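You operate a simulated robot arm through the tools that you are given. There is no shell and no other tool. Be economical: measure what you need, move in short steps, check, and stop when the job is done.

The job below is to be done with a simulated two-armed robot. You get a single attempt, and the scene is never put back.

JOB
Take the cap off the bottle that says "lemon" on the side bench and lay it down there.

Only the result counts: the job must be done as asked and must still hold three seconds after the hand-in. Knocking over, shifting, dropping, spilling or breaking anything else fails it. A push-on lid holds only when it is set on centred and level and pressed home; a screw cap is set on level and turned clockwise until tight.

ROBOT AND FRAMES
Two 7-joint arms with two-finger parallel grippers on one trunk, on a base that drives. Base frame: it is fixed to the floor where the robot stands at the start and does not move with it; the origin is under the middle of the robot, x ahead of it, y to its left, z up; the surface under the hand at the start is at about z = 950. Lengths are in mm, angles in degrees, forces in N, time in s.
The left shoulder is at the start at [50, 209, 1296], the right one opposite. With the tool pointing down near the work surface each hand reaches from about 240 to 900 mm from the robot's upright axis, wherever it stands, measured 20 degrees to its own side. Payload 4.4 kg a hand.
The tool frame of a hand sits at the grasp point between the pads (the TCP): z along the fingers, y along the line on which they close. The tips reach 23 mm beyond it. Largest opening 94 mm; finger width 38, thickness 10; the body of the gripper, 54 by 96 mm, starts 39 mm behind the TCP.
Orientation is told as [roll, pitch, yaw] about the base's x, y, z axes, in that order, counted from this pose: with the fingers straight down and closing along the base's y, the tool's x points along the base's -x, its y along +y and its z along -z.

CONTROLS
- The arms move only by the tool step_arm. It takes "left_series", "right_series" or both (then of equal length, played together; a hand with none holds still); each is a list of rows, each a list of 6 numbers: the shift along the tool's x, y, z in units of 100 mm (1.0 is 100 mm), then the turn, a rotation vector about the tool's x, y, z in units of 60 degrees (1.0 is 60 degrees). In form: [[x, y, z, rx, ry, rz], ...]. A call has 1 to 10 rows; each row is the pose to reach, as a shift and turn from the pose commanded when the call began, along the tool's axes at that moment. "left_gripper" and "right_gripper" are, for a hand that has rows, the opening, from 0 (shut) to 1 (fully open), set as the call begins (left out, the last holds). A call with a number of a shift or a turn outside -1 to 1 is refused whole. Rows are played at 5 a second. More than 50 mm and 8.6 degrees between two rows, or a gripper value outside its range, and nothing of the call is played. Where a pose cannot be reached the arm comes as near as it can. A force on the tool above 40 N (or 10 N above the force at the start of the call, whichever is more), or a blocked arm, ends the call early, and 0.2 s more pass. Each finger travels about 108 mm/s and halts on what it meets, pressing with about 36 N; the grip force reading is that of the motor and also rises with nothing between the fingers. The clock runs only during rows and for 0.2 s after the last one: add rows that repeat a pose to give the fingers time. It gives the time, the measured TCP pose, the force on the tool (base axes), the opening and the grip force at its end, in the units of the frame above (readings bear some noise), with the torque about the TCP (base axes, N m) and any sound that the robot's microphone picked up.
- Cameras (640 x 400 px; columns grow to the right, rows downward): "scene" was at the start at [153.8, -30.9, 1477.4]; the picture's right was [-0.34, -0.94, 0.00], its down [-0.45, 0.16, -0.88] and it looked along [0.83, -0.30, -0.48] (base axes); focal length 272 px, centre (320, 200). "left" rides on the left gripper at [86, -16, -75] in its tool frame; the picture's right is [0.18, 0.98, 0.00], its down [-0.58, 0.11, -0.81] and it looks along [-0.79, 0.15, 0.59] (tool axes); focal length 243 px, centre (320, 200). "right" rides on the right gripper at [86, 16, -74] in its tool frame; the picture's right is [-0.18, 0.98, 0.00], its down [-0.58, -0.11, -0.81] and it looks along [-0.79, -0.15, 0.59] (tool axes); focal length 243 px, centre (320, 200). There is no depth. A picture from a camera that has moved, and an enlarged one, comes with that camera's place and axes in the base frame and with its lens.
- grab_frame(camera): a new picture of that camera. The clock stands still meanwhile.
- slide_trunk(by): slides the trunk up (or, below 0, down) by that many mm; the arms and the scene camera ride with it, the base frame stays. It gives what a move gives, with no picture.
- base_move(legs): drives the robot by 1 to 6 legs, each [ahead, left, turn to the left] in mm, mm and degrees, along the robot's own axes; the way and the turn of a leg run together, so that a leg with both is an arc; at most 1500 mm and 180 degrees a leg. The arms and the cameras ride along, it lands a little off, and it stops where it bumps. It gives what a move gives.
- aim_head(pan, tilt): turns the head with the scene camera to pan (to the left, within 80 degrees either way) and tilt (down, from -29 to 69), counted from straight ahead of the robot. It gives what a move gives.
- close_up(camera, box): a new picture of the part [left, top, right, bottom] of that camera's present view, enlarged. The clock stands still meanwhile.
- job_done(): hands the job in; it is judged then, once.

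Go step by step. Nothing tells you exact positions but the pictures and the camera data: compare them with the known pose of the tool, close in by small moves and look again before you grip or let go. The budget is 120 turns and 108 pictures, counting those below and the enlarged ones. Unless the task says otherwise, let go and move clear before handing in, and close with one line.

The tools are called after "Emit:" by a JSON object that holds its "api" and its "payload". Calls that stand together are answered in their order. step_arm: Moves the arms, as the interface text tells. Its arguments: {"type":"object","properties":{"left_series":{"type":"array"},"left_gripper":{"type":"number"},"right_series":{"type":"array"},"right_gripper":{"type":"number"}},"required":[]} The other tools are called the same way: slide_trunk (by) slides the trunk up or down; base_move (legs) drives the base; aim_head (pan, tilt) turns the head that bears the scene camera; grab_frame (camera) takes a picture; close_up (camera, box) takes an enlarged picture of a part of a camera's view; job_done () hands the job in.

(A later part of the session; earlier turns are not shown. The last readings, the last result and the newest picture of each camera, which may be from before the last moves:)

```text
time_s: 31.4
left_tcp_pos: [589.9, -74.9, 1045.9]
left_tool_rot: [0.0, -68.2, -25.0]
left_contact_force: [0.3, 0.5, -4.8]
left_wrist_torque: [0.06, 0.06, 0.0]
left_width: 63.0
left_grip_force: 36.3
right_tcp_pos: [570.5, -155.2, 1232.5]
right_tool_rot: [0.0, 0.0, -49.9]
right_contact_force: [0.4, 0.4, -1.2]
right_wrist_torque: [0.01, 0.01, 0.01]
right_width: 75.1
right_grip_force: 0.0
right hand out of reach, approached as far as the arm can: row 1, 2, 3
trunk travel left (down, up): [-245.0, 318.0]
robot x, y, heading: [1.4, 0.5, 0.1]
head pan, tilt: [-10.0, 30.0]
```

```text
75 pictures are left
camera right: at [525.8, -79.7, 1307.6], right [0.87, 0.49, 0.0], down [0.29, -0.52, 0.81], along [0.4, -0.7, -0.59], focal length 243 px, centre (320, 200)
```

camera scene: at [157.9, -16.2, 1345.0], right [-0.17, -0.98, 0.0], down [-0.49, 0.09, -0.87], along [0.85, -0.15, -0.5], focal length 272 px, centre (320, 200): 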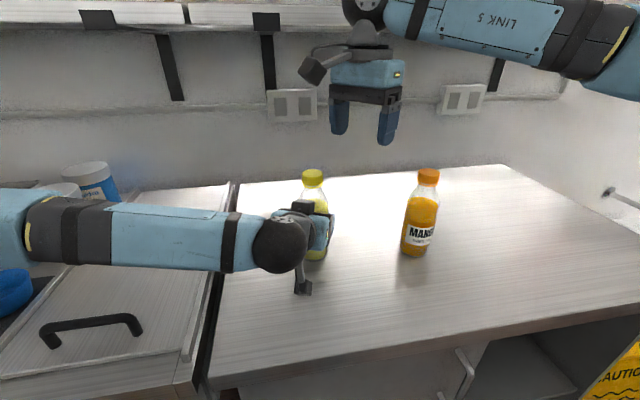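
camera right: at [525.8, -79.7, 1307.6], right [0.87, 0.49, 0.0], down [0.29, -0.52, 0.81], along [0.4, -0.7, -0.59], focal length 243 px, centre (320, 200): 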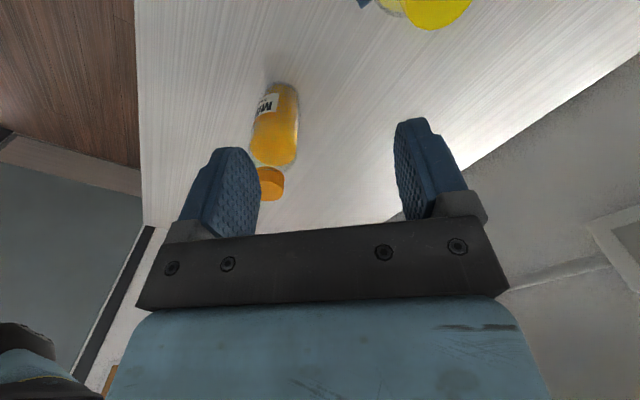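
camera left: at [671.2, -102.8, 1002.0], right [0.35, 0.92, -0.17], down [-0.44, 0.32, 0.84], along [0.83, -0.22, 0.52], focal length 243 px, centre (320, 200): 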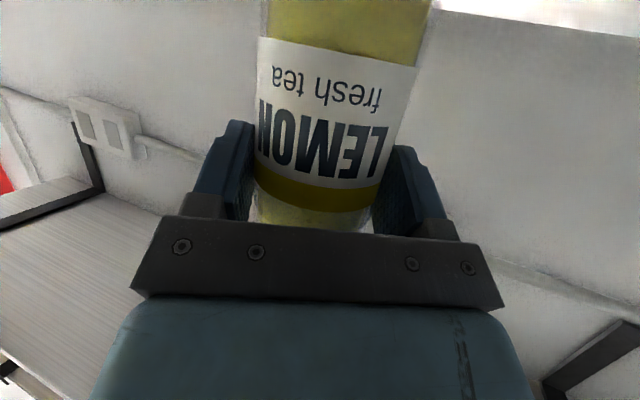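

The bottle is back about 5 mm above the bench. I set it down fully and lower the right hand before moving inward.

Emit:
{"api": "step_arm", "payload": {"left_series": [[0.03, 0, 0.01, 0, 0, 0], [0.05, 0, 0.02, 0, 0, 0], [0.05, 0, 0.02, 0, 0, 0]], "right_series": [[0, 0, 0.2, 0, 0, 0], [0, 0, 0.4, 0, 0, 0], [0, 0, 0.5, 0, 0, 0]]}}

Emit:
{"api": "step_arm", "payload": {"right_series": [[0.15, 0.25, 0, 0, 0, 0], [0.3, 0.5, 0, 0, 0, 0]]}}

Emit:
{"api": "grab_frame", "payload": {"camera": "scene"}}

Emit:
{"api": "grab_frame", "payload": {"camera": "right"}}

```text
time_s: 32.2
left_tcp_pos: [589.6, -74.7, 1040.8]
left_tool_rot: [0.1, -68.2, -25.0]
left_contact_force: [-0.5, 0.1, -4.0]
left_wrist_torque: [0.03, 0.03, 0.0]
left_width: 62.8
left_grip_force: 35.9
right_tcp_pos: [569.9, -157.3, 1182.2]
right_tool_rot: [0.1, 0.1, -49.8]
right_contact_force: [-0.2, -0.4, 0.1]
right_wrist_torque: [0.02, -0.01, 0.04]
right_width: 75.2
right_grip_force: 0.0
trunk travel left (down, up): [-245.0, 318.0]
robot x, y, heading: [0.2, 0.6, 0.2]
head pan, tilt: [-10.0, 30.0]
```

```text
time_s: 32.8
left_tcp_pos: [589.1, -75.4, 1041.1]
left_tool_rot: [0.1, -68.1, -24.9]
left_contact_force: [0.3, 0.3, -3.8]
left_wrist_torque: [0.03, 0.03, 0.0]
left_width: 62.9
left_grip_force: 36.6
right_tcp_pos: [572.1, -147.8, 1183.6]
right_tool_rot: [0.1, 0.0, -49.9]
right_contact_force: [0.1, 0.9, -0.9]
right_wrist_torque: [-0.03, 0.0, -0.01]
right_width: 75.3
right_grip_force: 0.0
right hand out of reach, approached as far as the arm can: row 1, 2
trunk travel left (down, up): [-245.0, 318.0]
robot x, y, heading: [1.9, -2.1, 0.0]
head pan, tilt: [-10.0, 30.0]
```

```text
74 pictures are left
camera scene: at [157.2, -15.9, 1345.1], right [-0.17, -0.98, 0.0], down [-0.49, 0.09, -0.87], along [0.85, -0.15, -0.5], focal length 272 px, centre (320, 200)
```

scene: 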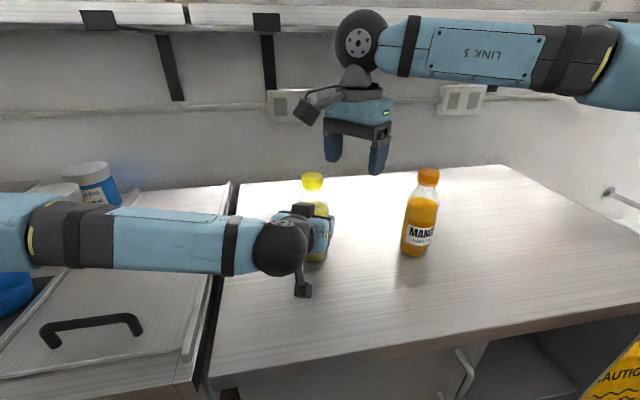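

```text
73 pictures are left
camera right: at [527.8, -71.4, 1258.0], right [0.87, 0.49, 0.0], down [0.29, -0.52, 0.81], along [0.4, -0.7, -0.59], focal length 243 px, centre (320, 200)
```

right: 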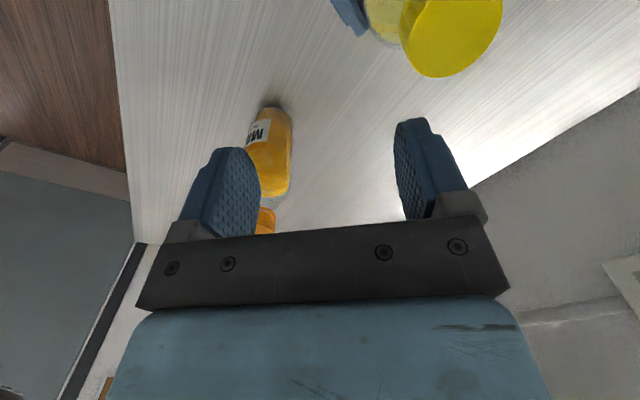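

The limit here seems to come from the yaw of -50° (last joint). I turn the right hand back to yaw 0 and retry moving in.

Emit:
{"api": "step_arm", "payload": {"right_series": [[0, 0, 0, 0, 0, -0.14], [0, 0, 0, 0, 0, -0.28], [0, 0, 0, 0, 0, -0.42], [0, 0, 0, 0, 0, -0.56], [0, 0, 0, 0, 0, -0.7], [0, 0, 0, 0, 0, -0.83]]}}

Emit:
{"api": "step_arm", "payload": {"right_series": [[-0.1, 0.25, 0, 0, 0, 0], [-0.2, 0.45, 0, 0, 0, 0]]}}

Emit:
{"api": "grab_frame", "payload": {"camera": "right"}}

```text
time_s: 34.2
left_tcp_pos: [589.3, -76.0, 1041.7]
left_tool_rot: [0.0, -68.2, -24.9]
left_contact_force: [0.5, 1.0, -4.1]
left_wrist_torque: [0.0, 0.03, -0.01]
left_width: 63.0
left_grip_force: 35.9
right_tcp_pos: [572.4, -147.4, 1182.5]
right_tool_rot: [0.1, 0.0, 0.1]
right_contact_force: [-0.6, 0.2, -0.8]
right_wrist_torque: [0.02, 0.04, -0.01]
right_width: 74.8
right_grip_force: 0.1
trunk travel left (down, up): [-245.0, 318.0]
robot x, y, heading: [-2.3, 2.6, 0.0]
head pan, tilt: [-10.0, 30.0]
```

```text
time_s: 34.8
left_tcp_pos: [589.5, -74.0, 1040.4]
left_tool_rot: [-0.1, -68.2, -24.9]
left_contact_force: [-0.2, -0.5, -4.1]
left_wrist_torque: [0.02, 0.05, -0.04]
left_width: 62.7
left_grip_force: 36.5
right_tcp_pos: [572.0, -147.8, 1183.9]
right_tool_rot: [0.1, 0.0, 0.0]
right_contact_force: [0.4, -0.3, 0.6]
right_wrist_torque: [-0.03, 0.0, 0.0]
right_width: 75.3
right_grip_force: 0.1
right hand out of reach, approached as far as the arm can: row 1, 2
trunk travel left (down, up): [-245.0, 318.0]
robot x, y, heading: [0.6, 0.2, -0.0]
head pan, tilt: [-10.0, 30.0]
```

```text
72 pictures are left
camera right: at [484.5, -131.5, 1257.9], right [0.18, 0.98, 0.0], down [0.58, -0.11, 0.81], along [0.79, -0.15, -0.59], focal length 243 px, centre (320, 200)
```

right: 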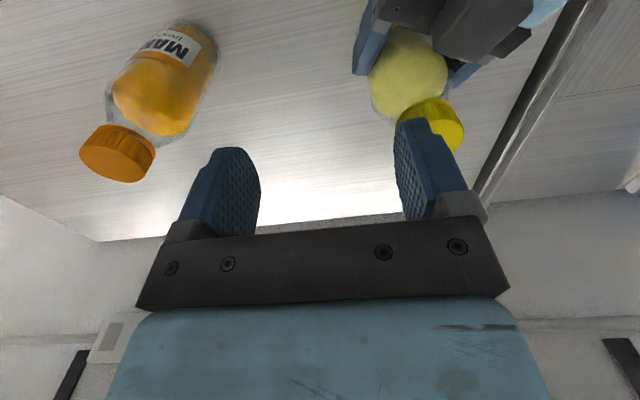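

The limit is inward distance for the right arm at this height, so the bottle needs to come nearer still, to about [515, -145]. I withdraw the right hand, then carry the bottle there.

Emit:
{"api": "step_arm", "payload": {"right_series": [[0.2, -0.3, 0, 0, 0, 0], [0.4, -0.6, 0, 0, 0, 0], [0.6, -0.9, 0, 0, 0, 0], [0.8, -1.0, 0, 0, 0, 0]]}}

Emit:
{"api": "step_arm", "payload": {"right_series": [[0, -0.3, 0, 0, 0, 0], [0, -0.6, 0, 0, 0, 0], [0, -0.9, 0, 0, 0, 0], [0, -1.0, 0, 0, 0, 0]]}}

Emit:
{"api": "step_arm", "payload": {"left_series": [[-0.11, 0, -0.045, 0, 0, 0], [-0.08, -0.18, -0.13, 0, 0, 0], [-0.04, -0.36, -0.22, 0, 0, 0], [0.0, -0.55, -0.31, 0, 0, 0], [0.03, -0.75, -0.4, 0, 0, 0], [0.066, -0.94, -0.488, 0, 0, 0], [0.066, -0.94, -0.488, 0, 0, 0]]}}

Emit:
{"api": "grab_frame", "payload": {"camera": "scene"}}

```text
time_s: 35.8
left_tcp_pos: [588.9, -74.8, 1040.5]
left_tool_rot: [-0.1, -68.2, -25.0]
left_contact_force: [0.1, 0.0, -3.7]
left_wrist_torque: [0.01, 0.05, 0.01]
left_width: 63.1
left_grip_force: 35.9
right_tcp_pos: [491.0, -247.3, 1184.6]
right_tool_rot: [0.1, 0.0, 0.1]
right_contact_force: [-0.9, -0.2, 0.3]
right_wrist_torque: [0.01, 0.0, 0.02]
right_width: 75.2
right_grip_force: 0.0
trunk travel left (down, up): [-245.0, 318.0]
robot x, y, heading: [-3.1, -0.3, 0.1]
head pan, tilt: [-10.0, 30.0]
```

```text
time_s: 36.8
left_tcp_pos: [590.3, -75.4, 1041.5]
left_tool_rot: [0.0, -68.2, -25.0]
left_contact_force: [0.1, 0.3, -3.4]
left_wrist_torque: [0.04, 0.03, 0.02]
left_width: 62.9
left_grip_force: 36.0
right_tcp_pos: [491.3, -347.5, 1183.6]
right_tool_rot: [0.1, 0.0, 0.0]
right_contact_force: [-0.6, 0.0, -0.9]
right_wrist_torque: [0.0, 0.0, -0.01]
right_width: 75.3
right_grip_force: 0.1
trunk travel left (down, up): [-245.0, 318.0]
robot x, y, heading: [-4.1, -1.3, -0.3]
head pan, tilt: [-10.0, 30.0]
```

```text
time_s: 38.4
left_tcp_pos: [505.9, -140.1, 1052.7]
left_tool_rot: [-0.1, -68.2, -24.9]
left_contact_force: [0.0, -0.2, -3.1]
left_wrist_torque: [0.02, 0.04, -0.01]
left_width: 62.8
left_grip_force: 35.9
right_tcp_pos: [491.2, -345.7, 1183.7]
right_tool_rot: [0.0, 0.0, -0.1]
right_contact_force: [0.3, 0.0, 0.0]
right_wrist_torque: [-0.01, -0.02, -0.02]
right_width: 75.2
right_grip_force: 0.0
trunk travel left (down, up): [-245.0, 318.0]
robot x, y, heading: [-0.7, -0.5, -0.0]
head pan, tilt: [-10.0, 30.0]
```

```text
71 pictures are left
camera scene: at [157.8, -15.6, 1345.0], right [-0.17, -0.98, 0.0], down [-0.49, 0.09, -0.87], along [0.85, -0.15, -0.5], focal length 272 px, centre (320, 200)
```

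scene: 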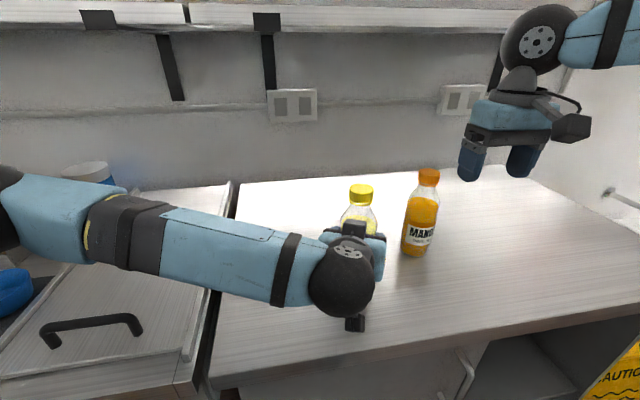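

The left arm carries it easily. I lower the bottle onto the bench here.

Emit:
{"api": "step_arm", "payload": {"left_series": [[0.06, 0, 0.024, 0, 0, 0], [0.11, 0, 0.044, 0, 0, 0], [0.125, 0, 0.05, 0, 0, 0], [0.125, 0, 0.05, 0, 0, 0]]}}

Emit:
{"api": "close_up", "payload": {"camera": "scene", "box": [312, 170, 408, 230]}}

```text
time_s: 39.4
left_tcp_pos: [505.5, -139.5, 1040.6]
left_tool_rot: [0.0, -68.4, -25.0]
left_contact_force: [1.5, 0.2, 4.3]
left_wrist_torque: [0.16, -0.32, -0.01]
left_width: 63.0
left_grip_force: 35.5
right_tcp_pos: [490.7, -347.4, 1183.9]
right_tool_rot: [0.0, 0.1, 0.0]
right_contact_force: [0.5, 0.0, -0.1]
right_wrist_torque: [0.04, 0.02, -0.02]
right_width: 75.3
right_grip_force: 0.1
trunk travel left (down, up): [-245.0, 318.0]
robot x, y, heading: [-0.4, 0.5, -0.0]
head pan, tilt: [-10.0, 30.0]
```

```text
6.67 times, centred on (360, 200) of scene
camera zoom: at [157.0, -15.9, 1345.3], right [-0.17, -0.98, 0.0], down [-0.49, 0.09, -0.87], along [0.85, -0.15, -0.5], focal length 1811 px, centre (53, 200)
```

zoom: 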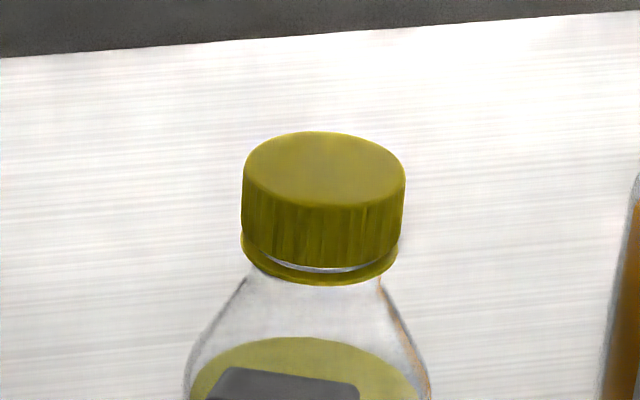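

Bottle stands at [516, -145]. Now the right hand moves over it, turning to yaw -50° on the way for unscrewing range.

Emit:
{"api": "step_arm", "payload": {"right_series": [[-0.08, 0.3, 0, 0, 0, 0.14], [-0.16, 0.6, 0, 0, 0, 0.28], [-0.25, 0.9, 0, 0, 0, 0.42], [-0.25, 1.0, 0, 0, 0, 0.56], [-0.25, 1.0, 0, 0, 0, 0.7], [-0.25, 1.0, 0, 0, 0, 0.83]]}}

Emit:
{"api": "step_arm", "payload": {"right_series": [[0.25, 0.2, 0, 0, 0, 0], [0.5, 0.42, 0, 0, 0, 0], [0.77, 0.64, 0, 0, 0, 0]]}}

Emit:
{"api": "grab_frame", "payload": {"camera": "scene"}}

Emit:
{"api": "grab_frame", "payload": {"camera": "right"}}

```text
time_s: 40.8
left_tcp_pos: [506.2, -139.4, 1040.6]
left_tool_rot: [0.0, -68.3, -25.0]
left_contact_force: [1.5, -2.5, 11.2]
left_wrist_torque: [-0.07, -0.58, -0.07]
left_width: 62.8
left_grip_force: 35.9
right_tcp_pos: [514.4, -247.2, 1184.3]
right_tool_rot: [0.1, 0.0, -50.0]
right_contact_force: [1.1, -0.2, -0.5]
right_wrist_torque: [0.03, -0.01, 0.02]
right_width: 75.2
right_grip_force: 0.1
trunk travel left (down, up): [-245.0, 318.0]
robot x, y, heading: [1.6, 0.5, 0.2]
head pan, tilt: [-10.0, 30.0]
```

```text
time_s: 41.6
left_tcp_pos: [505.7, -140.7, 1040.6]
left_tool_rot: [-0.1, -68.4, -24.9]
left_contact_force: [3.8, -4.7, 12.0]
left_wrist_torque: [-0.13, -0.77, -0.2]
left_width: 63.2
left_grip_force: 36.3
right_tcp_pos: [515.2, -145.9, 1184.5]
right_tool_rot: [0.1, 0.0, -49.9]
right_contact_force: [-0.6, 0.4, 0.1]
right_wrist_torque: [0.01, -0.01, 0.01]
right_width: 75.3
right_grip_force: 0.1
trunk travel left (down, up): [-245.0, 318.0]
robot x, y, heading: [-0.7, 2.0, 0.1]
head pan, tilt: [-10.0, 30.0]
```

```text
69 pictures are left
camera scene: at [156.4, -15.5, 1345.4], right [-0.17, -0.98, 0.0], down [-0.49, 0.09, -0.87], along [0.85, -0.15, -0.5], focal length 272 px, centre (320, 200)
```

scene: 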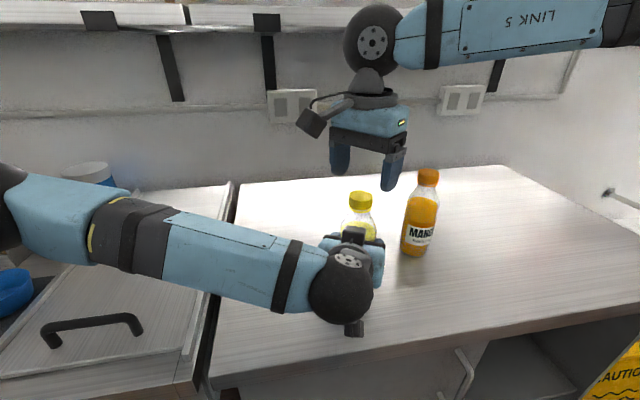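

```text
68 pictures are left
camera right: at [471.3, -69.3, 1258.8], right [0.87, 0.49, 0.0], down [0.29, -0.52, 0.81], along [0.4, -0.7, -0.59], focal length 243 px, centre (320, 200)
```

right: 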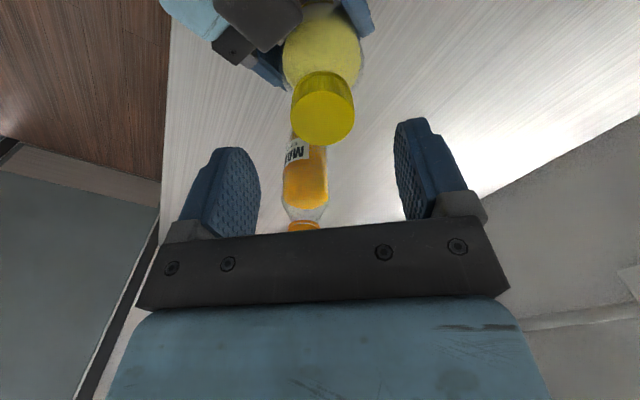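

The right TCP is above the cap within 2 mm. I descend to z 1143.

Emit:
{"api": "step_arm", "payload": {"right_series": [[0.0, 0.01, 0.15, 0, 0, 0], [0.0, 0.01, 0.3, 0, 0, 0], [0.0, 0.015, 0.415, 0, 0, 0], [0.0, 0.015, 0.415, 0, 0, 0]]}}

Emit:
{"api": "grab_frame", "payload": {"camera": "right"}}

Emit:
{"api": "close_up", "payload": {"camera": "scene", "box": [296, 150, 424, 230]}}

```text
time_s: 42.6
left_tcp_pos: [505.7, -140.0, 1040.5]
left_tool_rot: [0.0, -68.3, -25.0]
left_contact_force: [0.6, 0.0, 15.5]
left_wrist_torque: [0.11, -0.55, -0.03]
left_width: 62.9
left_grip_force: 36.1
right_tcp_pos: [516.4, -145.2, 1141.8]
right_tool_rot: [0.1, 0.0, -49.8]
right_contact_force: [-0.3, 0.2, -0.4]
right_wrist_torque: [0.0, 0.02, 0.04]
right_width: 75.3
right_grip_force: 0.1
trunk travel left (down, up): [-245.0, 318.0]
robot x, y, heading: [1.2, 3.1, 0.1]
head pan, tilt: [-10.0, 30.0]
```

```text
67 pictures are left
camera right: at [472.1, -68.8, 1217.3], right [0.87, 0.49, 0.0], down [0.29, -0.52, 0.81], along [0.4, -0.7, -0.59], focal length 243 px, centre (320, 200)
```

right: 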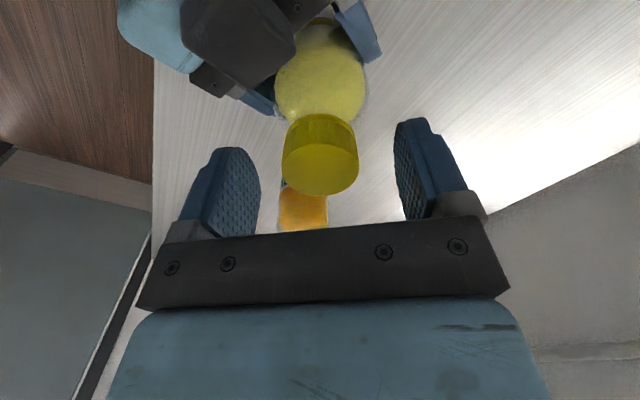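

```text
5.00 times, centred on (360, 190) of scene
camera zoom: at [155.9, -15.8, 1345.4], right [-0.17, -0.98, 0.0], down [-0.49, 0.09, -0.87], along [0.85, -0.15, -0.5], focal length 1358 px, centre (120, 250)
```

zoom: 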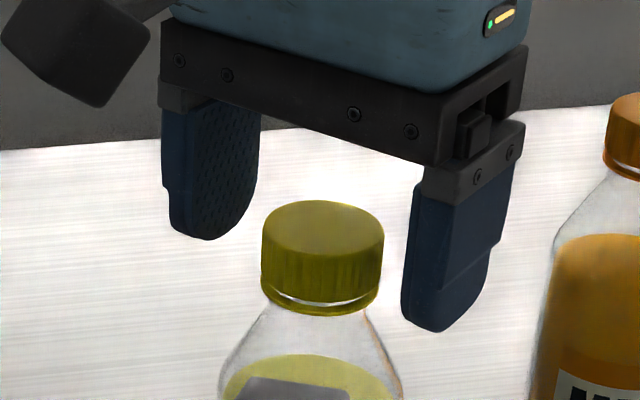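

The cap is between the fingers. I ease the left hand's downward push slightly and close the right gripper on the cap.

Emit:
{"api": "step_arm", "payload": {"left_series": [[-0.007, 0, -0.003, 0, 0, 0], [-0.007, 0, -0.003, 0, 0, 0]], "right_series": [[0.02, 0, 0, 0, 0, 0], [0.02, 0, 0, 0, 0, 0]]}}

Emit:
{"api": "step_arm", "payload": {"right_series": [[0, 0, 0, 0, 0, 0], [0, 0, 0, 0, 0, 0], [0, 0, 0, 0, 0, 0]], "right_gripper": 0}}

Emit:
{"api": "close_up", "payload": {"camera": "scene", "box": [296, 150, 424, 230]}}

```text
time_s: 43.2
left_tcp_pos: [505.7, -140.0, 1040.2]
left_tool_rot: [0.2, -68.3, -24.9]
left_contact_force: [2.0, -1.2, 10.4]
left_wrist_torque: [-0.1, -0.59, 0.01]
left_width: 62.9
left_grip_force: 35.9
right_tcp_pos: [515.0, -144.2, 1143.6]
right_tool_rot: [0.1, 0.0, -49.8]
right_contact_force: [0.0, 0.4, 0.2]
right_wrist_torque: [0.0, 0.01, -0.01]
right_width: 75.4
right_grip_force: 0.0
trunk travel left (down, up): [-245.0, 318.0]
robot x, y, heading: [-0.8, -0.8, -0.1]
head pan, tilt: [-10.0, 30.0]
```

```text
time_s: 44.0
left_tcp_pos: [504.2, -140.5, 1039.9]
left_tool_rot: [-0.1, -68.3, -25.0]
left_contact_force: [0.4, 0.5, 8.2]
left_wrist_torque: [0.2, -0.37, 0.05]
left_width: 62.8
left_grip_force: 35.8
right_tcp_pos: [515.2, -141.8, 1142.0]
right_tool_rot: [0.1, 0.1, -49.8]
right_contact_force: [0.0, 0.9, 0.3]
right_wrist_torque: [-0.03, 0.06, 0.02]
right_width: 35.3
right_grip_force: 35.6
trunk travel left (down, up): [-245.0, 318.0]
robot x, y, heading: [2.0, -1.1, -0.1]
head pan, tilt: [-10.0, 30.0]
```

```text
5.00 times, centred on (360, 190) of scene
camera zoom: at [156.4, -15.7, 1345.2], right [-0.17, -0.98, 0.0], down [-0.49, 0.09, -0.87], along [0.85, -0.15, -0.5], focal length 1358 px, centre (120, 250)
```

zoom: 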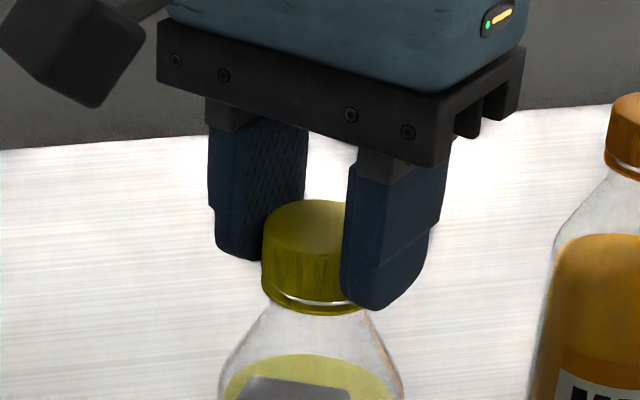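

Cap gripped (35 mm). I turn it counter-clockwise 60°.

Emit:
{"api": "step_arm", "payload": {"right_series": [[0, 0, 0, 0, 0, -0.125], [0, 0, -0.001, 0, 0, -0.25], [0, 0, -0.002, 0, 0, -0.375], [0, 0, -0.003, 0, 0, -0.5], [0, 0, -0.004, 0, 0, -0.625], [0, 0, -0.005, 0, 0, -0.75], [0, 0, -0.005, 0, 0, -0.875], [0, 0, -0.005, 0, 0, -1.0]]}}

Emit:
{"api": "close_up", "payload": {"camera": "scene", "box": [296, 150, 424, 230]}}

Emit:
{"api": "grab_frame", "payload": {"camera": "left"}}

```text
time_s: 45.8
left_tcp_pos: [506.7, -140.0, 1041.2]
left_tool_rot: [0.0, -68.2, -24.9]
left_contact_force: [2.5, 9.3, 2.6]
left_wrist_torque: [-0.8, 0.42, 0.18]
left_width: 62.8
left_grip_force: 35.6
right_tcp_pos: [515.4, -145.4, 1144.5]
right_tool_rot: [0.0, 0.0, 10.3]
right_contact_force: [-6.2, -11.4, 1.3]
right_wrist_torque: [-0.29, 0.16, -0.03]
right_width: 35.0
right_grip_force: 35.6
trunk travel left (down, up): [-245.0, 318.0]
robot x, y, heading: [-1.8, 0.6, 0.1]
head pan, tilt: [-10.0, 30.0]
```

```text
5.00 times, centred on (360, 190) of scene
camera zoom: at [156.6, -16.1, 1345.2], right [-0.17, -0.98, 0.0], down [-0.49, 0.09, -0.87], along [0.85, -0.15, -0.5], focal length 1358 px, centre (120, 250)
```

zoom: 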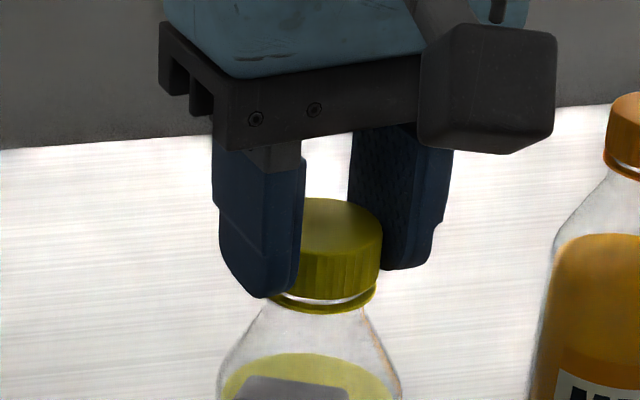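

```text
63 pictures are left
camera left: at [406.0, -111.9, 988.1], right [0.35, 0.92, -0.17], down [-0.44, 0.32, 0.84], along [0.83, -0.22, 0.52], focal length 243 px, centre (320, 200)
```

left: 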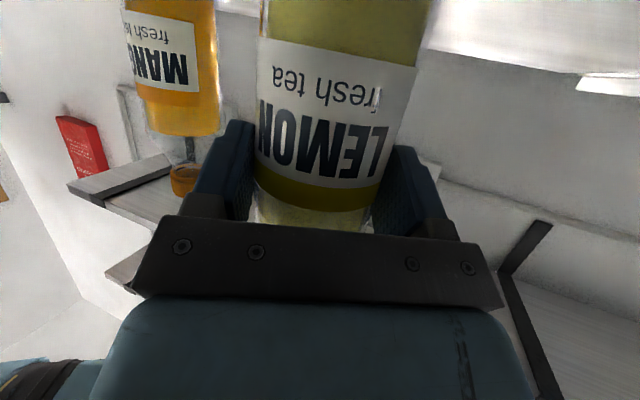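

The bottle stayed still and the cap turned. I continue another 60°, easing the sideways force.

Emit:
{"api": "step_arm", "payload": {"right_series": [[0.006, -0.012, 0, 0, 0, -0.125], [0.006, -0.012, -0.001, 0, 0, -0.25], [0.006, -0.012, -0.002, 0, 0, -0.375], [0.006, -0.012, -0.003, 0, 0, -0.5], [0.006, -0.012, -0.004, 0, 0, -0.625], [0.006, -0.012, -0.005, 0, 0, -0.75], [0.006, -0.012, -0.005, 0, 0, -0.875], [0.006, -0.012, -0.006, 0, 0, -1.0]]}}

Emit:
{"api": "close_up", "payload": {"camera": "scene", "box": [296, 150, 424, 230]}}

```text
time_s: 47.6
left_tcp_pos: [505.4, -140.1, 1039.9]
left_tool_rot: [-0.3, -68.2, -24.7]
left_contact_force: [1.4, 2.8, -0.6]
left_wrist_torque: [-0.43, 0.53, 0.0]
left_width: 62.5
left_grip_force: 35.0
right_tcp_pos: [505.8, -140.8, 1145.2]
right_tool_rot: [-0.4, -0.1, 65.5]
right_contact_force: [0.9, -4.2, 3.9]
right_wrist_torque: [-0.22, -0.42, 0.0]
right_width: 35.1
right_grip_force: 36.1
right hand out of reach, approached as far as the arm can: row 8
trunk travel left (down, up): [-245.0, 318.0]
robot x, y, heading: [0.6, -1.5, 0.2]
head pan, tilt: [-10.0, 30.0]
stopped in row 8 (right hand): the force on the tool passed its limit at 49 N (the readings are from after the stop); the commanded pose is now the measured one
```

```text
5.00 times, centred on (360, 190) of scene
camera zoom: at [156.7, -15.8, 1345.2], right [-0.17, -0.98, 0.0], down [-0.49, 0.09, -0.87], along [0.85, -0.15, -0.5], focal length 1358 px, centre (120, 250)
```

zoom: 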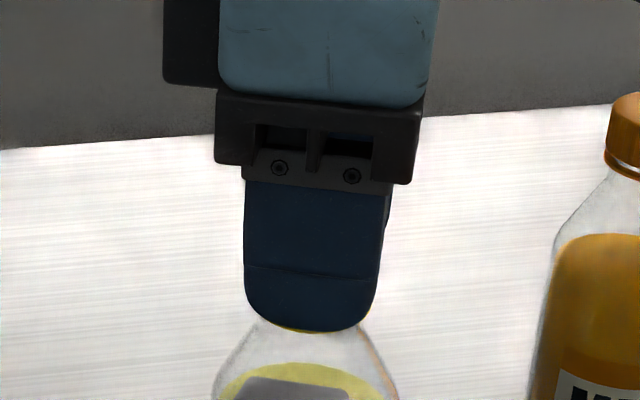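

The right wrist reached its turning limit near +65° and pulled the cap about 10 mm toward me. I move it back to the bottle axis before letting go.

Emit:
{"api": "step_arm", "payload": {"right_series": [[0, -0.03, 0, 0, 0, 0.05], [0, -0.06, 0, 0, 0, 0.1], [0, -0.09, 0, 0, 0, 0.12], [0, -0.105, 0, 0, 0, 0.12]]}}

Emit:
{"api": "step_arm", "payload": {"right_series": [[0, 0, 0, 0, 0, 0], [0, 0, 0, 0, 0, 0], [0, 0, 0, 0, 0, 0]], "right_gripper": 0.8}}

Emit:
{"api": "grab_frame", "payload": {"camera": "right"}}

Emit:
{"api": "close_up", "payload": {"camera": "scene", "box": [296, 150, 424, 230]}}

```text
time_s: 48.6
left_tcp_pos: [506.7, -138.6, 1041.4]
left_tool_rot: [0.0, -68.3, -24.7]
left_contact_force: [18.4, 1.8, -5.6]
left_wrist_torque: [-0.3, 0.99, 0.09]
left_width: 62.8
left_grip_force: 36.0
right_tcp_pos: [515.0, -143.3, 1144.1]
right_tool_rot: [-0.2, -0.1, 58.4]
right_contact_force: [-18.5, -1.0, 5.5]
right_wrist_torque: [0.25, 0.87, 0.03]
right_width: 35.4
right_grip_force: 36.1
trunk travel left (down, up): [-245.0, 318.0]
robot x, y, heading: [-1.7, -4.3, 0.2]
head pan, tilt: [-10.0, 30.0]
```

```text
time_s: 49.4
left_tcp_pos: [506.2, -139.6, 1041.4]
left_tool_rot: [-0.2, -68.1, -24.8]
left_contact_force: [-1.4, -0.1, -2.4]
left_wrist_torque: [-0.03, 0.03, -0.03]
left_width: 62.7
left_grip_force: 36.0
right_tcp_pos: [516.2, -144.4, 1144.9]
right_tool_rot: [-0.3, -0.3, 58.4]
right_contact_force: [-0.3, 0.3, -0.3]
right_wrist_torque: [0.01, -0.03, -0.02]
right_width: 74.8
right_grip_force: 0.1
trunk travel left (down, up): [-245.0, 318.0]
robot x, y, heading: [-0.2, 3.3, -0.1]
head pan, tilt: [-10.0, 30.0]
```

```text
61 pictures are left
camera right: at [455.6, -209.5, 1219.1], right [-0.74, 0.67, 0.0], down [0.39, 0.44, 0.81], along [0.54, 0.6, -0.59], focal length 243 px, centre (320, 200)
```

right: 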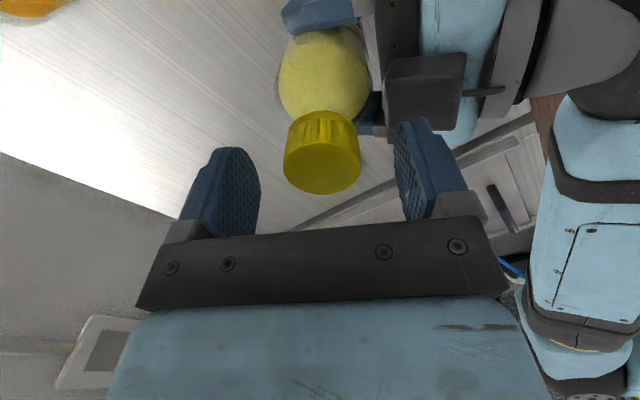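

```text
5.00 times, centred on (360, 190) of scene
camera zoom: at [157.3, -16.0, 1345.1], right [-0.17, -0.98, 0.0], down [-0.49, 0.09, -0.87], along [0.85, -0.15, -0.5], focal length 1358 px, centre (120, 250)
```

zoom: 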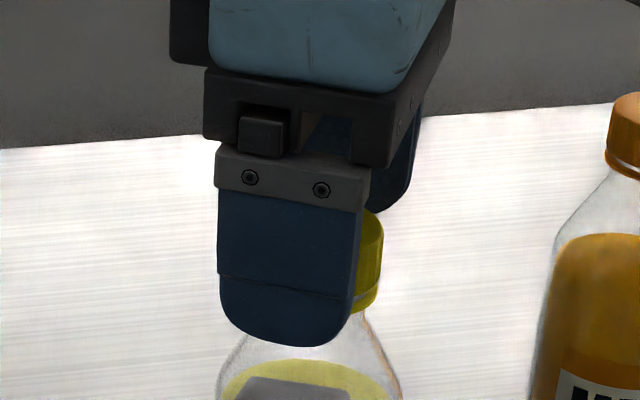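

Released cleanly. I swing the open hand back clockwise to about -58° to regrip.

Emit:
{"api": "step_arm", "payload": {"right_series": [[0, 0, 0, 0, 0, 0.14], [0, 0, 0, 0, 0, 0.28], [0, 0, 0, 0, 0, 0.42], [0, 0, 0, 0, 0, 0.56], [0, 0, 0, 0, 0, 0.7], [0, 0, 0, 0, 0, 0.84], [0, 0, 0, 0, 0, 0.97]]}}

Emit:
{"api": "step_arm", "payload": {"right_series": [[0, 0, 0, 0, 0, 0.14], [0, 0, 0, 0, 0, 0.28], [0, 0, 0, 0, 0, 0.42], [0, 0, 0, 0, 0, 0.56], [0, 0, 0, 0, 0, 0.7], [0, 0, 0, 0, 0, 0.84], [0, 0, 0, 0, 0, 0.97]]}}

Emit:
{"api": "close_up", "payload": {"camera": "scene", "box": [296, 150, 424, 230]}}

Emit:
{"api": "grab_frame", "payload": {"camera": "right"}}

```text
time_s: 51.0
left_tcp_pos: [505.6, -139.1, 1041.5]
left_tool_rot: [-0.2, -68.3, -24.9]
left_contact_force: [0.3, 0.2, -1.8]
left_wrist_torque: [-0.05, -0.12, -0.01]
left_width: 62.4
left_grip_force: 35.3
right_tcp_pos: [515.0, -143.2, 1144.2]
right_tool_rot: [0.0, -0.3, 0.0]
right_contact_force: [0.5, -0.3, -0.2]
right_wrist_torque: [0.02, 0.0, -0.02]
right_width: 75.2
right_grip_force: 0.0
trunk travel left (down, up): [-245.0, 318.0]
robot x, y, heading: [-1.4, -3.5, 0.0]
head pan, tilt: [-10.0, 30.0]
```

```text
time_s: 52.6
left_tcp_pos: [505.9, -139.4, 1041.4]
left_tool_rot: [-0.2, -68.2, -24.8]
left_contact_force: [0.4, -0.8, -1.4]
left_wrist_torque: [-0.08, -0.16, -0.02]
left_width: 62.5
left_grip_force: 36.3
right_tcp_pos: [515.3, -143.7, 1144.0]
right_tool_rot: [0.3, -0.1, -58.1]
right_contact_force: [0.5, 0.1, -0.4]
right_wrist_torque: [0.0, 0.02, -0.02]
right_width: 75.1
right_grip_force: 0.0
trunk travel left (down, up): [-245.0, 318.0]
robot x, y, heading: [0.7, 2.1, -0.0]
head pan, tilt: [-10.0, 30.0]
```

```text
5.00 times, centred on (360, 190) of scene
camera zoom: at [157.3, -16.0, 1345.1], right [-0.17, -0.98, 0.0], down [-0.49, 0.09, -0.87], along [0.85, -0.15, -0.5], focal length 1358 px, centre (120, 250)
```

zoom: 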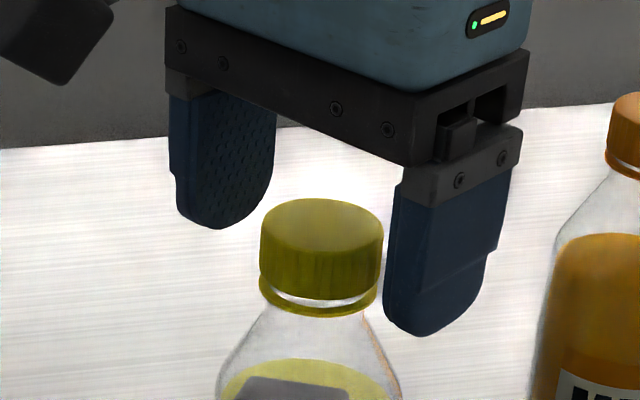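

```text
58 pictures are left
camera right: at [482.3, -62.4, 1219.1], right [0.93, 0.36, 0.01], down [0.21, -0.55, 0.81], along [0.3, -0.75, -0.59], focal length 243 px, centre (320, 200)
```

right: 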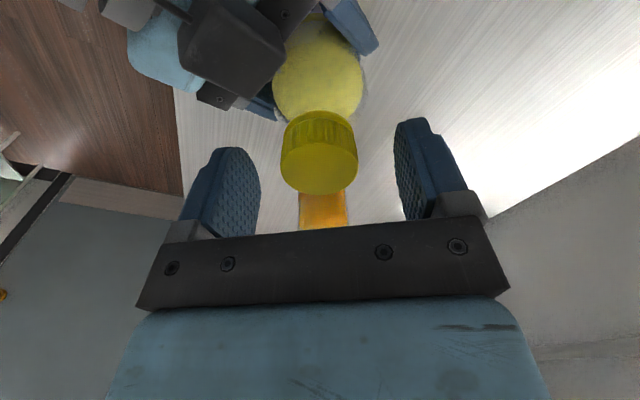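

The gap below the cap has grown, so the thread is coming undone. I regrip and turn on.

Emit:
{"api": "step_arm", "payload": {"right_series": [[0.03, 0, -0.005, 0, 0, 0], [0.03, 0, -0.005, 0, 0, 0], [0.03, 0, -0.005, 0, 0, 0], [0.03, 0, -0.005, 0, 0, 0]], "right_gripper": 0}}

Emit:
{"api": "step_arm", "payload": {"right_series": [[0, 0, 0, 0, 0, -0.125], [0, 0, -0.002, 0, 0, -0.25], [0, 0, -0.004, 0, 0, -0.375], [0, 0, -0.005, 0, 0, -0.5], [0, 0, -0.006, 0, 0, -0.625], [0, 0, -0.008, 0, 0, -0.75], [0, 0, -0.009, 0, 0, -0.875], [0, 0, -0.01, 0, 0, -1.0]]}}

```text
time_s: 53.6
left_tcp_pos: [506.2, -137.9, 1041.4]
left_tool_rot: [-0.1, -68.3, -24.7]
left_contact_force: [-4.8, 11.1, -0.2]
left_wrist_torque: [-0.96, -0.54, 0.08]
left_width: 62.6
left_grip_force: 36.2
right_tcp_pos: [513.9, -140.7, 1144.0]
right_tool_rot: [0.4, -0.2, -58.0]
right_contact_force: [4.6, -11.7, -0.7]
right_wrist_torque: [-0.27, -0.1, -0.02]
right_width: 34.9
right_grip_force: 36.0
trunk travel left (down, up): [-245.0, 318.0]
robot x, y, heading: [1.3, -3.3, -0.1]
head pan, tilt: [-10.0, 30.0]
```

```text
time_s: 55.4
left_tcp_pos: [507.1, -138.5, 1040.6]
left_tool_rot: [-0.3, -68.2, -24.6]
left_contact_force: [7.4, 17.4, -1.9]
left_wrist_torque: [-1.66, 0.5, 0.22]
left_width: 62.4
left_grip_force: 36.2
right_tcp_pos: [513.8, -141.7, 1145.9]
right_tool_rot: [0.0, -0.3, 2.3]
right_contact_force: [-7.8, -18.4, -0.9]
right_wrist_torque: [-0.17, 0.27, -0.05]
right_width: 35.1
right_grip_force: 36.8
trunk travel left (down, up): [-245.0, 318.0]
robot x, y, heading: [2.5, 3.1, 0.1]
head pan, tilt: [-10.0, 30.0]
```

Sideways force shows the axis lies about 2 mm further to -y; I correct while turning another 48°.

Emit:
{"api": "step_arm", "payload": {"right_series": [[0.006, -0.02, 0, 0, 0, -0.13], [0.006, -0.02, -0.002, 0, 0, -0.26], [0.006, -0.02, -0.004, 0, 0, -0.4], [0.006, -0.02, -0.006, 0, 0, -0.53], [0.006, -0.02, -0.008, 0, 0, -0.67], [0.006, -0.02, -0.01, 0, 0, -0.8]]}}

Emit:
{"api": "close_up", "payload": {"camera": "scene", "box": [296, 150, 424, 230]}}

Emit:
{"api": "grab_frame", "payload": {"camera": "right"}}

```text
time_s: 56.8
left_tcp_pos: [506.2, -139.5, 1041.4]
left_tool_rot: [-0.3, -68.3, -24.7]
left_contact_force: [0.2, 11.9, -2.6]
left_wrist_torque: [-1.45, -0.07, 0.11]
left_width: 62.5
left_grip_force: 36.5
right_tcp_pos: [512.8, -144.5, 1146.3]
right_tool_rot: [-0.1, -0.2, 50.2]
right_contact_force: [-0.3, -11.8, -2.3]
right_wrist_torque: [0.16, 0.13, -0.01]
right_width: 35.3
right_grip_force: 36.4
trunk travel left (down, up): [-245.0, 318.0]
robot x, y, heading: [-0.5, -2.1, -0.0]
head pan, tilt: [-10.0, 30.0]
```

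```text
5.00 times, centred on (360, 190) of scene
camera zoom: at [157.5, -16.0, 1345.1], right [-0.17, -0.98, 0.0], down [-0.49, 0.09, -0.87], along [0.85, -0.15, -0.5], focal length 1358 px, centre (120, 250)
```

zoom: 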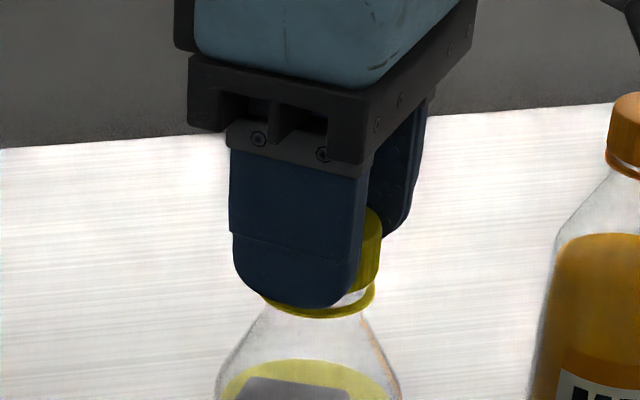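

```text
56 pictures are left
camera right: at [444.6, -200.1, 1221.2], right [-0.64, 0.77, 0.0], down [0.45, 0.38, 0.81], along [0.63, 0.51, -0.59], focal length 243 px, centre (320, 200)
```

right: 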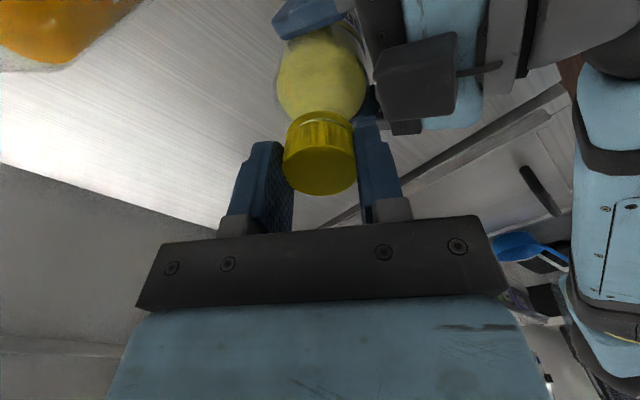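

About 220° so far and the gap keeps growing. Release, swing back, regrip.

Emit:
{"api": "step_arm", "payload": {"right_series": [[0, 0, 0, 0, 0, 0], [0, 0, 0, 0, 0, 0], [0, 0, 0, 0, 0, 0]], "right_gripper": 0.8}}

Emit:
{"api": "step_arm", "payload": {"right_series": [[0, 0, 0, 0, 0, 0.14], [0, 0, 0, 0, 0, 0.28], [0, 0, 0, 0, 0, 0.42], [0, 0, 0, 0, 0, 0.56], [0, 0, 0, 0, 0, 0.7], [0, 0, 0, 0, 0, 0.84], [0, 0, 0, 0, 0, 0.97]]}}

Emit:
{"api": "step_arm", "payload": {"right_series": [[0, 0, 0, 0, 0, 0.14], [0, 0, 0, 0, 0, 0.28], [0, 0, 0, 0, 0, 0.42], [0, 0, 0, 0, 0, 0.56], [0, 0, 0, 0, 0, 0.7], [0, 0, 0, 0, 0, 0.82]]}}

Emit:
{"api": "close_up", "payload": {"camera": "scene", "box": [296, 150, 424, 230]}}

Emit:
{"api": "grab_frame", "payload": {"camera": "right"}}

```text
time_s: 57.6
left_tcp_pos: [504.7, -139.8, 1040.9]
left_tool_rot: [-0.2, -68.1, -24.7]
left_contact_force: [-0.6, 0.0, -2.9]
left_wrist_torque: [-0.05, 0.02, -0.03]
left_width: 62.5
left_grip_force: 36.1
right_tcp_pos: [511.7, -143.2, 1147.8]
right_tool_rot: [-0.2, -0.2, 50.1]
right_contact_force: [-0.9, -0.2, -0.2]
right_wrist_torque: [0.01, 0.0, -0.02]
right_width: 75.0
right_grip_force: 0.1
trunk travel left (down, up): [-245.0, 318.0]
robot x, y, heading: [-3.4, 0.8, 0.1]
head pan, tilt: [-10.0, 30.0]
```

```text
time_s: 59.2
left_tcp_pos: [505.3, -138.5, 1039.4]
left_tool_rot: [-0.2, -68.2, -24.8]
left_contact_force: [-0.6, 0.0, -2.3]
left_wrist_torque: [-0.05, 0.0, -0.01]
left_width: 62.6
left_grip_force: 36.3
right_tcp_pos: [513.0, -143.3, 1147.6]
right_tool_rot: [0.1, -0.3, -8.3]
right_contact_force: [-0.3, 0.5, -0.3]
right_wrist_torque: [-0.01, 0.01, -0.01]
right_width: 75.2
right_grip_force: 0.1
trunk travel left (down, up): [-245.0, 318.0]
robot x, y, heading: [-1.4, -2.1, -0.0]
head pan, tilt: [-10.0, 30.0]
```

```text
time_s: 60.6
left_tcp_pos: [507.0, -139.5, 1039.7]
left_tool_rot: [-0.3, -68.2, -24.9]
left_contact_force: [0.1, 0.5, -2.8]
left_wrist_torque: [-0.08, -0.03, -0.02]
left_width: 62.4
left_grip_force: 36.2
right_tcp_pos: [513.4, -144.0, 1146.3]
right_tool_rot: [0.3, -0.1, -57.6]
right_contact_force: [-0.1, -0.7, -0.3]
right_wrist_torque: [0.02, 0.0, 0.0]
right_width: 75.4
right_grip_force: 0.0
trunk travel left (down, up): [-245.0, 318.0]
robot x, y, heading: [2.8, -2.9, -0.3]
head pan, tilt: [-10.0, 30.0]
```

```text
5.00 times, centred on (360, 190) of scene
camera zoom: at [157.3, -16.0, 1345.1], right [-0.17, -0.98, 0.0], down [-0.49, 0.09, -0.87], along [0.85, -0.15, -0.5], focal length 1358 px, centre (120, 250)
```

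zoom: 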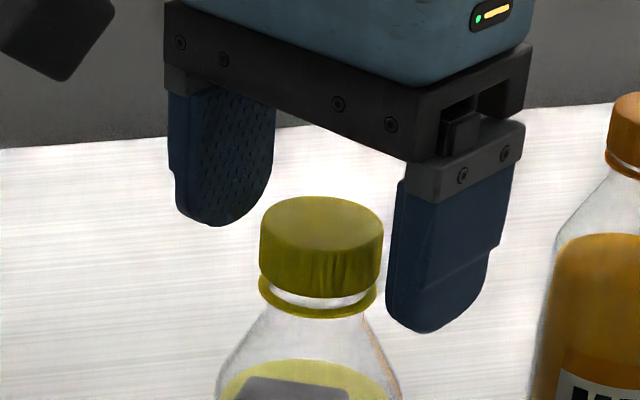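

```text
54 pictures are left
camera right: at [479.4, -62.1, 1221.4], right [0.93, 0.37, 0.01], down [0.22, -0.55, 0.81], along [0.3, -0.75, -0.59], focal length 243 px, centre (320, 200)
```

right: 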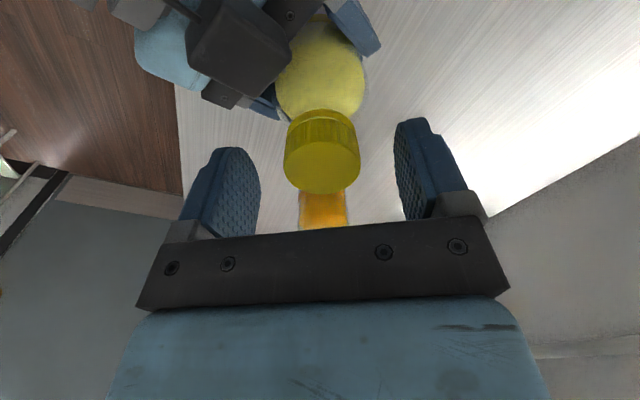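

Gap is clearly bigger. Regrip and turn another ~108°.

Emit:
{"api": "step_arm", "payload": {"right_series": [[0, 0, 0, 0, 0, 0], [0, 0, 0, 0, 0, 0], [0, 0, 0, 0, 0, 0]], "right_gripper": 0}}

Emit:
{"api": "step_arm", "payload": {"right_series": [[0, 0, 0, 0, 0, -0.125], [0, 0, -0.002, 0, 0, -0.25], [0, 0, -0.004, 0, 0, -0.375], [0, 0, -0.006, 0, 0, -0.5], [0, 0, -0.008, 0, 0, -0.625], [0, 0, -0.01, 0, 0, -0.75], [0, 0, -0.01, 0, 0, -0.875], [0, 0, -0.01, 0, 0, -1.0]]}}

Emit:
{"api": "step_arm", "payload": {"right_series": [[0, -0.01, 0, 0, 0, -0.13], [0, -0.01, -0.002, 0, 0, -0.26], [0, -0.01, -0.004, 0, 0, -0.4], [0, -0.01, -0.006, 0, 0, -0.53], [0, -0.01, -0.008, 0, 0, -0.67], [0, -0.01, -0.01, 0, 0, -0.8]]}}

Emit:
{"api": "close_up", "payload": {"camera": "scene", "box": [296, 150, 424, 230]}}

```text
time_s: 61.4
left_tcp_pos: [505.1, -140.7, 1039.9]
left_tool_rot: [-0.2, -68.2, -25.0]
left_contact_force: [-8.2, -4.0, -3.3]
left_wrist_torque: [0.37, -0.66, -0.07]
left_width: 62.6
left_grip_force: 36.3
right_tcp_pos: [513.6, -143.0, 1146.7]
right_tool_rot: [0.3, -0.1, -57.5]
right_contact_force: [7.5, 4.9, -0.3]
right_wrist_torque: [0.06, -0.05, 0.01]
right_width: 35.2
right_grip_force: 36.2
trunk travel left (down, up): [-245.0, 318.0]
robot x, y, heading: [0.2, -0.3, 0.1]
head pan, tilt: [-10.0, 30.0]
```

```text
time_s: 63.2
left_tcp_pos: [506.1, -139.6, 1039.8]
left_tool_rot: [-0.2, -68.2, -24.7]
left_contact_force: [-4.3, -0.6, -2.6]
left_wrist_torque: [0.1, -0.42, -0.02]
left_width: 62.4
left_grip_force: 36.0
right_tcp_pos: [512.3, -143.3, 1147.9]
right_tool_rot: [0.0, -0.4, 2.8]
right_contact_force: [4.8, 0.9, 0.5]
right_wrist_torque: [0.08, -0.14, -0.02]
right_width: 35.2
right_grip_force: 35.7
trunk travel left (down, up): [-245.0, 318.0]
robot x, y, heading: [2.4, -1.2, -0.0]
head pan, tilt: [-10.0, 30.0]
```

```text
time_s: 64.6
left_tcp_pos: [505.3, -139.9, 1040.7]
left_tool_rot: [-0.2, -68.2, -24.7]
left_contact_force: [-0.3, -2.6, -3.2]
left_wrist_torque: [0.23, -0.01, 0.0]
left_width: 62.6
left_grip_force: 35.7
right_tcp_pos: [513.8, -144.9, 1149.0]
right_tool_rot: [-0.2, -0.3, 50.7]
right_contact_force: [1.4, 3.6, -0.4]
right_wrist_torque: [0.09, -0.01, 0.02]
right_width: 35.2
right_grip_force: 36.3
trunk travel left (down, up): [-245.0, 318.0]
robot x, y, heading: [-0.2, -2.7, 0.1]
head pan, tilt: [-10.0, 30.0]
```

```text
5.00 times, centred on (360, 190) of scene
camera zoom: at [157.4, -16.0, 1345.1], right [-0.17, -0.98, 0.0], down [-0.49, 0.09, -0.87], along [0.85, -0.15, -0.5], focal length 1358 px, centre (120, 250)
```

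zoom: 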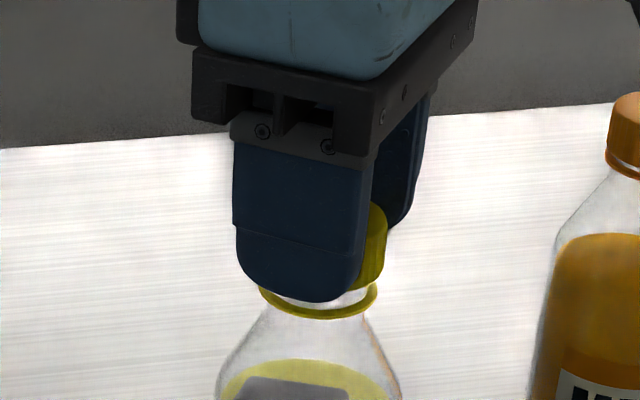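

Forces have become very small; the cap may be free. I test with a small lift.

Emit:
{"api": "step_arm", "payload": {"right_series": [[0, 0, -0.02, 0, 0, 0], [0, 0, -0.04, 0, 0, 0], [0, 0, -0.04, 0, 0, 0]]}}

Emit:
{"api": "close_up", "payload": {"camera": "scene", "box": [296, 150, 424, 230]}}

```text
time_s: 65.4
left_tcp_pos: [506.1, -139.9, 1039.9]
left_tool_rot: [-0.2, -68.2, -24.8]
left_contact_force: [-0.7, -0.4, -3.1]
left_wrist_torque: [0.04, -0.12, -0.01]
left_width: 62.5
left_grip_force: 35.9
right_tcp_pos: [513.2, -144.4, 1152.8]
right_tool_rot: [-0.2, -0.1, 50.7]
right_contact_force: [1.3, 0.8, 0.5]
right_wrist_torque: [0.0, -0.01, -0.01]
right_width: 35.1
right_grip_force: 36.0
trunk travel left (down, up): [-245.0, 318.0]
robot x, y, heading: [1.5, 2.0, -0.1]
head pan, tilt: [-10.0, 30.0]
```

```text
5.00 times, centred on (360, 190) of scene
camera zoom: at [157.4, -15.9, 1345.1], right [-0.17, -0.98, 0.0], down [-0.49, 0.09, -0.87], along [0.85, -0.15, -0.5], focal length 1358 px, centre (120, 250)
```

zoom: 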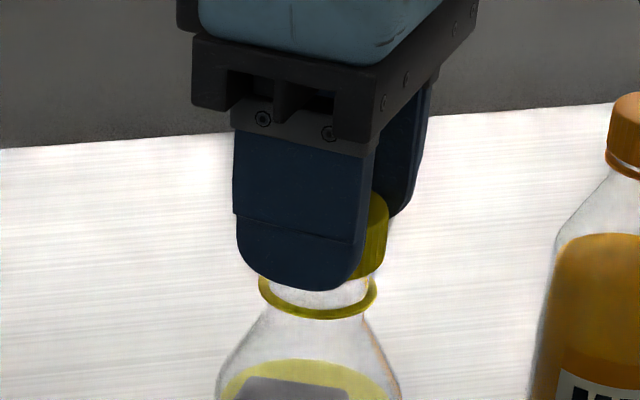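

The cap lifts freely with no force. I raise it clear.

Emit:
{"api": "step_arm", "payload": {"right_series": [[0, 0, -0.15, 0, 0, 0], [0, 0, -0.3, 0, 0, 0], [0, 0, -0.45, 0, 0, 0], [0, 0, -0.45, 0, 0, 0]]}}

Emit:
{"api": "grab_frame", "payload": {"camera": "scene"}}

Emit:
{"api": "grab_frame", "payload": {"camera": "right"}}

```text
time_s: 66.4
left_tcp_pos: [505.8, -139.5, 1040.0]
left_tool_rot: [-0.1, -68.2, -24.8]
left_contact_force: [0.9, 0.4, -3.1]
left_wrist_torque: [0.03, 0.0, 0.01]
left_width: 62.7
left_grip_force: 36.0
right_tcp_pos: [513.7, -145.1, 1198.5]
right_tool_rot: [-0.2, -0.2, 50.7]
right_contact_force: [0.1, -0.3, -0.1]
right_wrist_torque: [0.02, 0.01, 0.0]
right_width: 34.9
right_grip_force: 36.3
trunk travel left (down, up): [-245.0, 318.0]
robot x, y, heading: [2.7, 2.2, 0.1]
head pan, tilt: [-10.0, 30.0]
```

```text
51 pictures are left
camera scene: at [157.4, -15.9, 1345.1], right [-0.17, -0.98, 0.0], down [-0.49, 0.09, -0.87], along [0.85, -0.15, -0.5], focal length 272 px, centre (320, 200)
```

scene: 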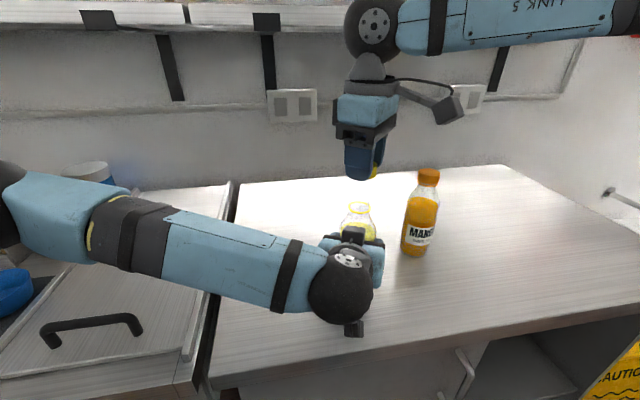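

```text
50 pictures are left
camera right: at [444.5, -201.7, 1273.1], right [-0.64, 0.77, 0.0], down [0.45, 0.38, 0.81], along [0.62, 0.52, -0.59], focal length 243 px, centre (320, 200)
```

right: 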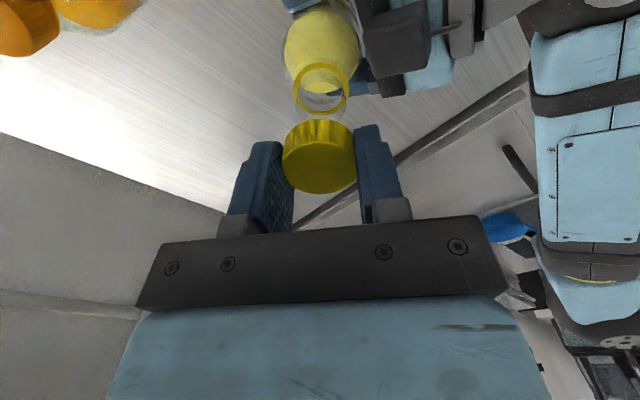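

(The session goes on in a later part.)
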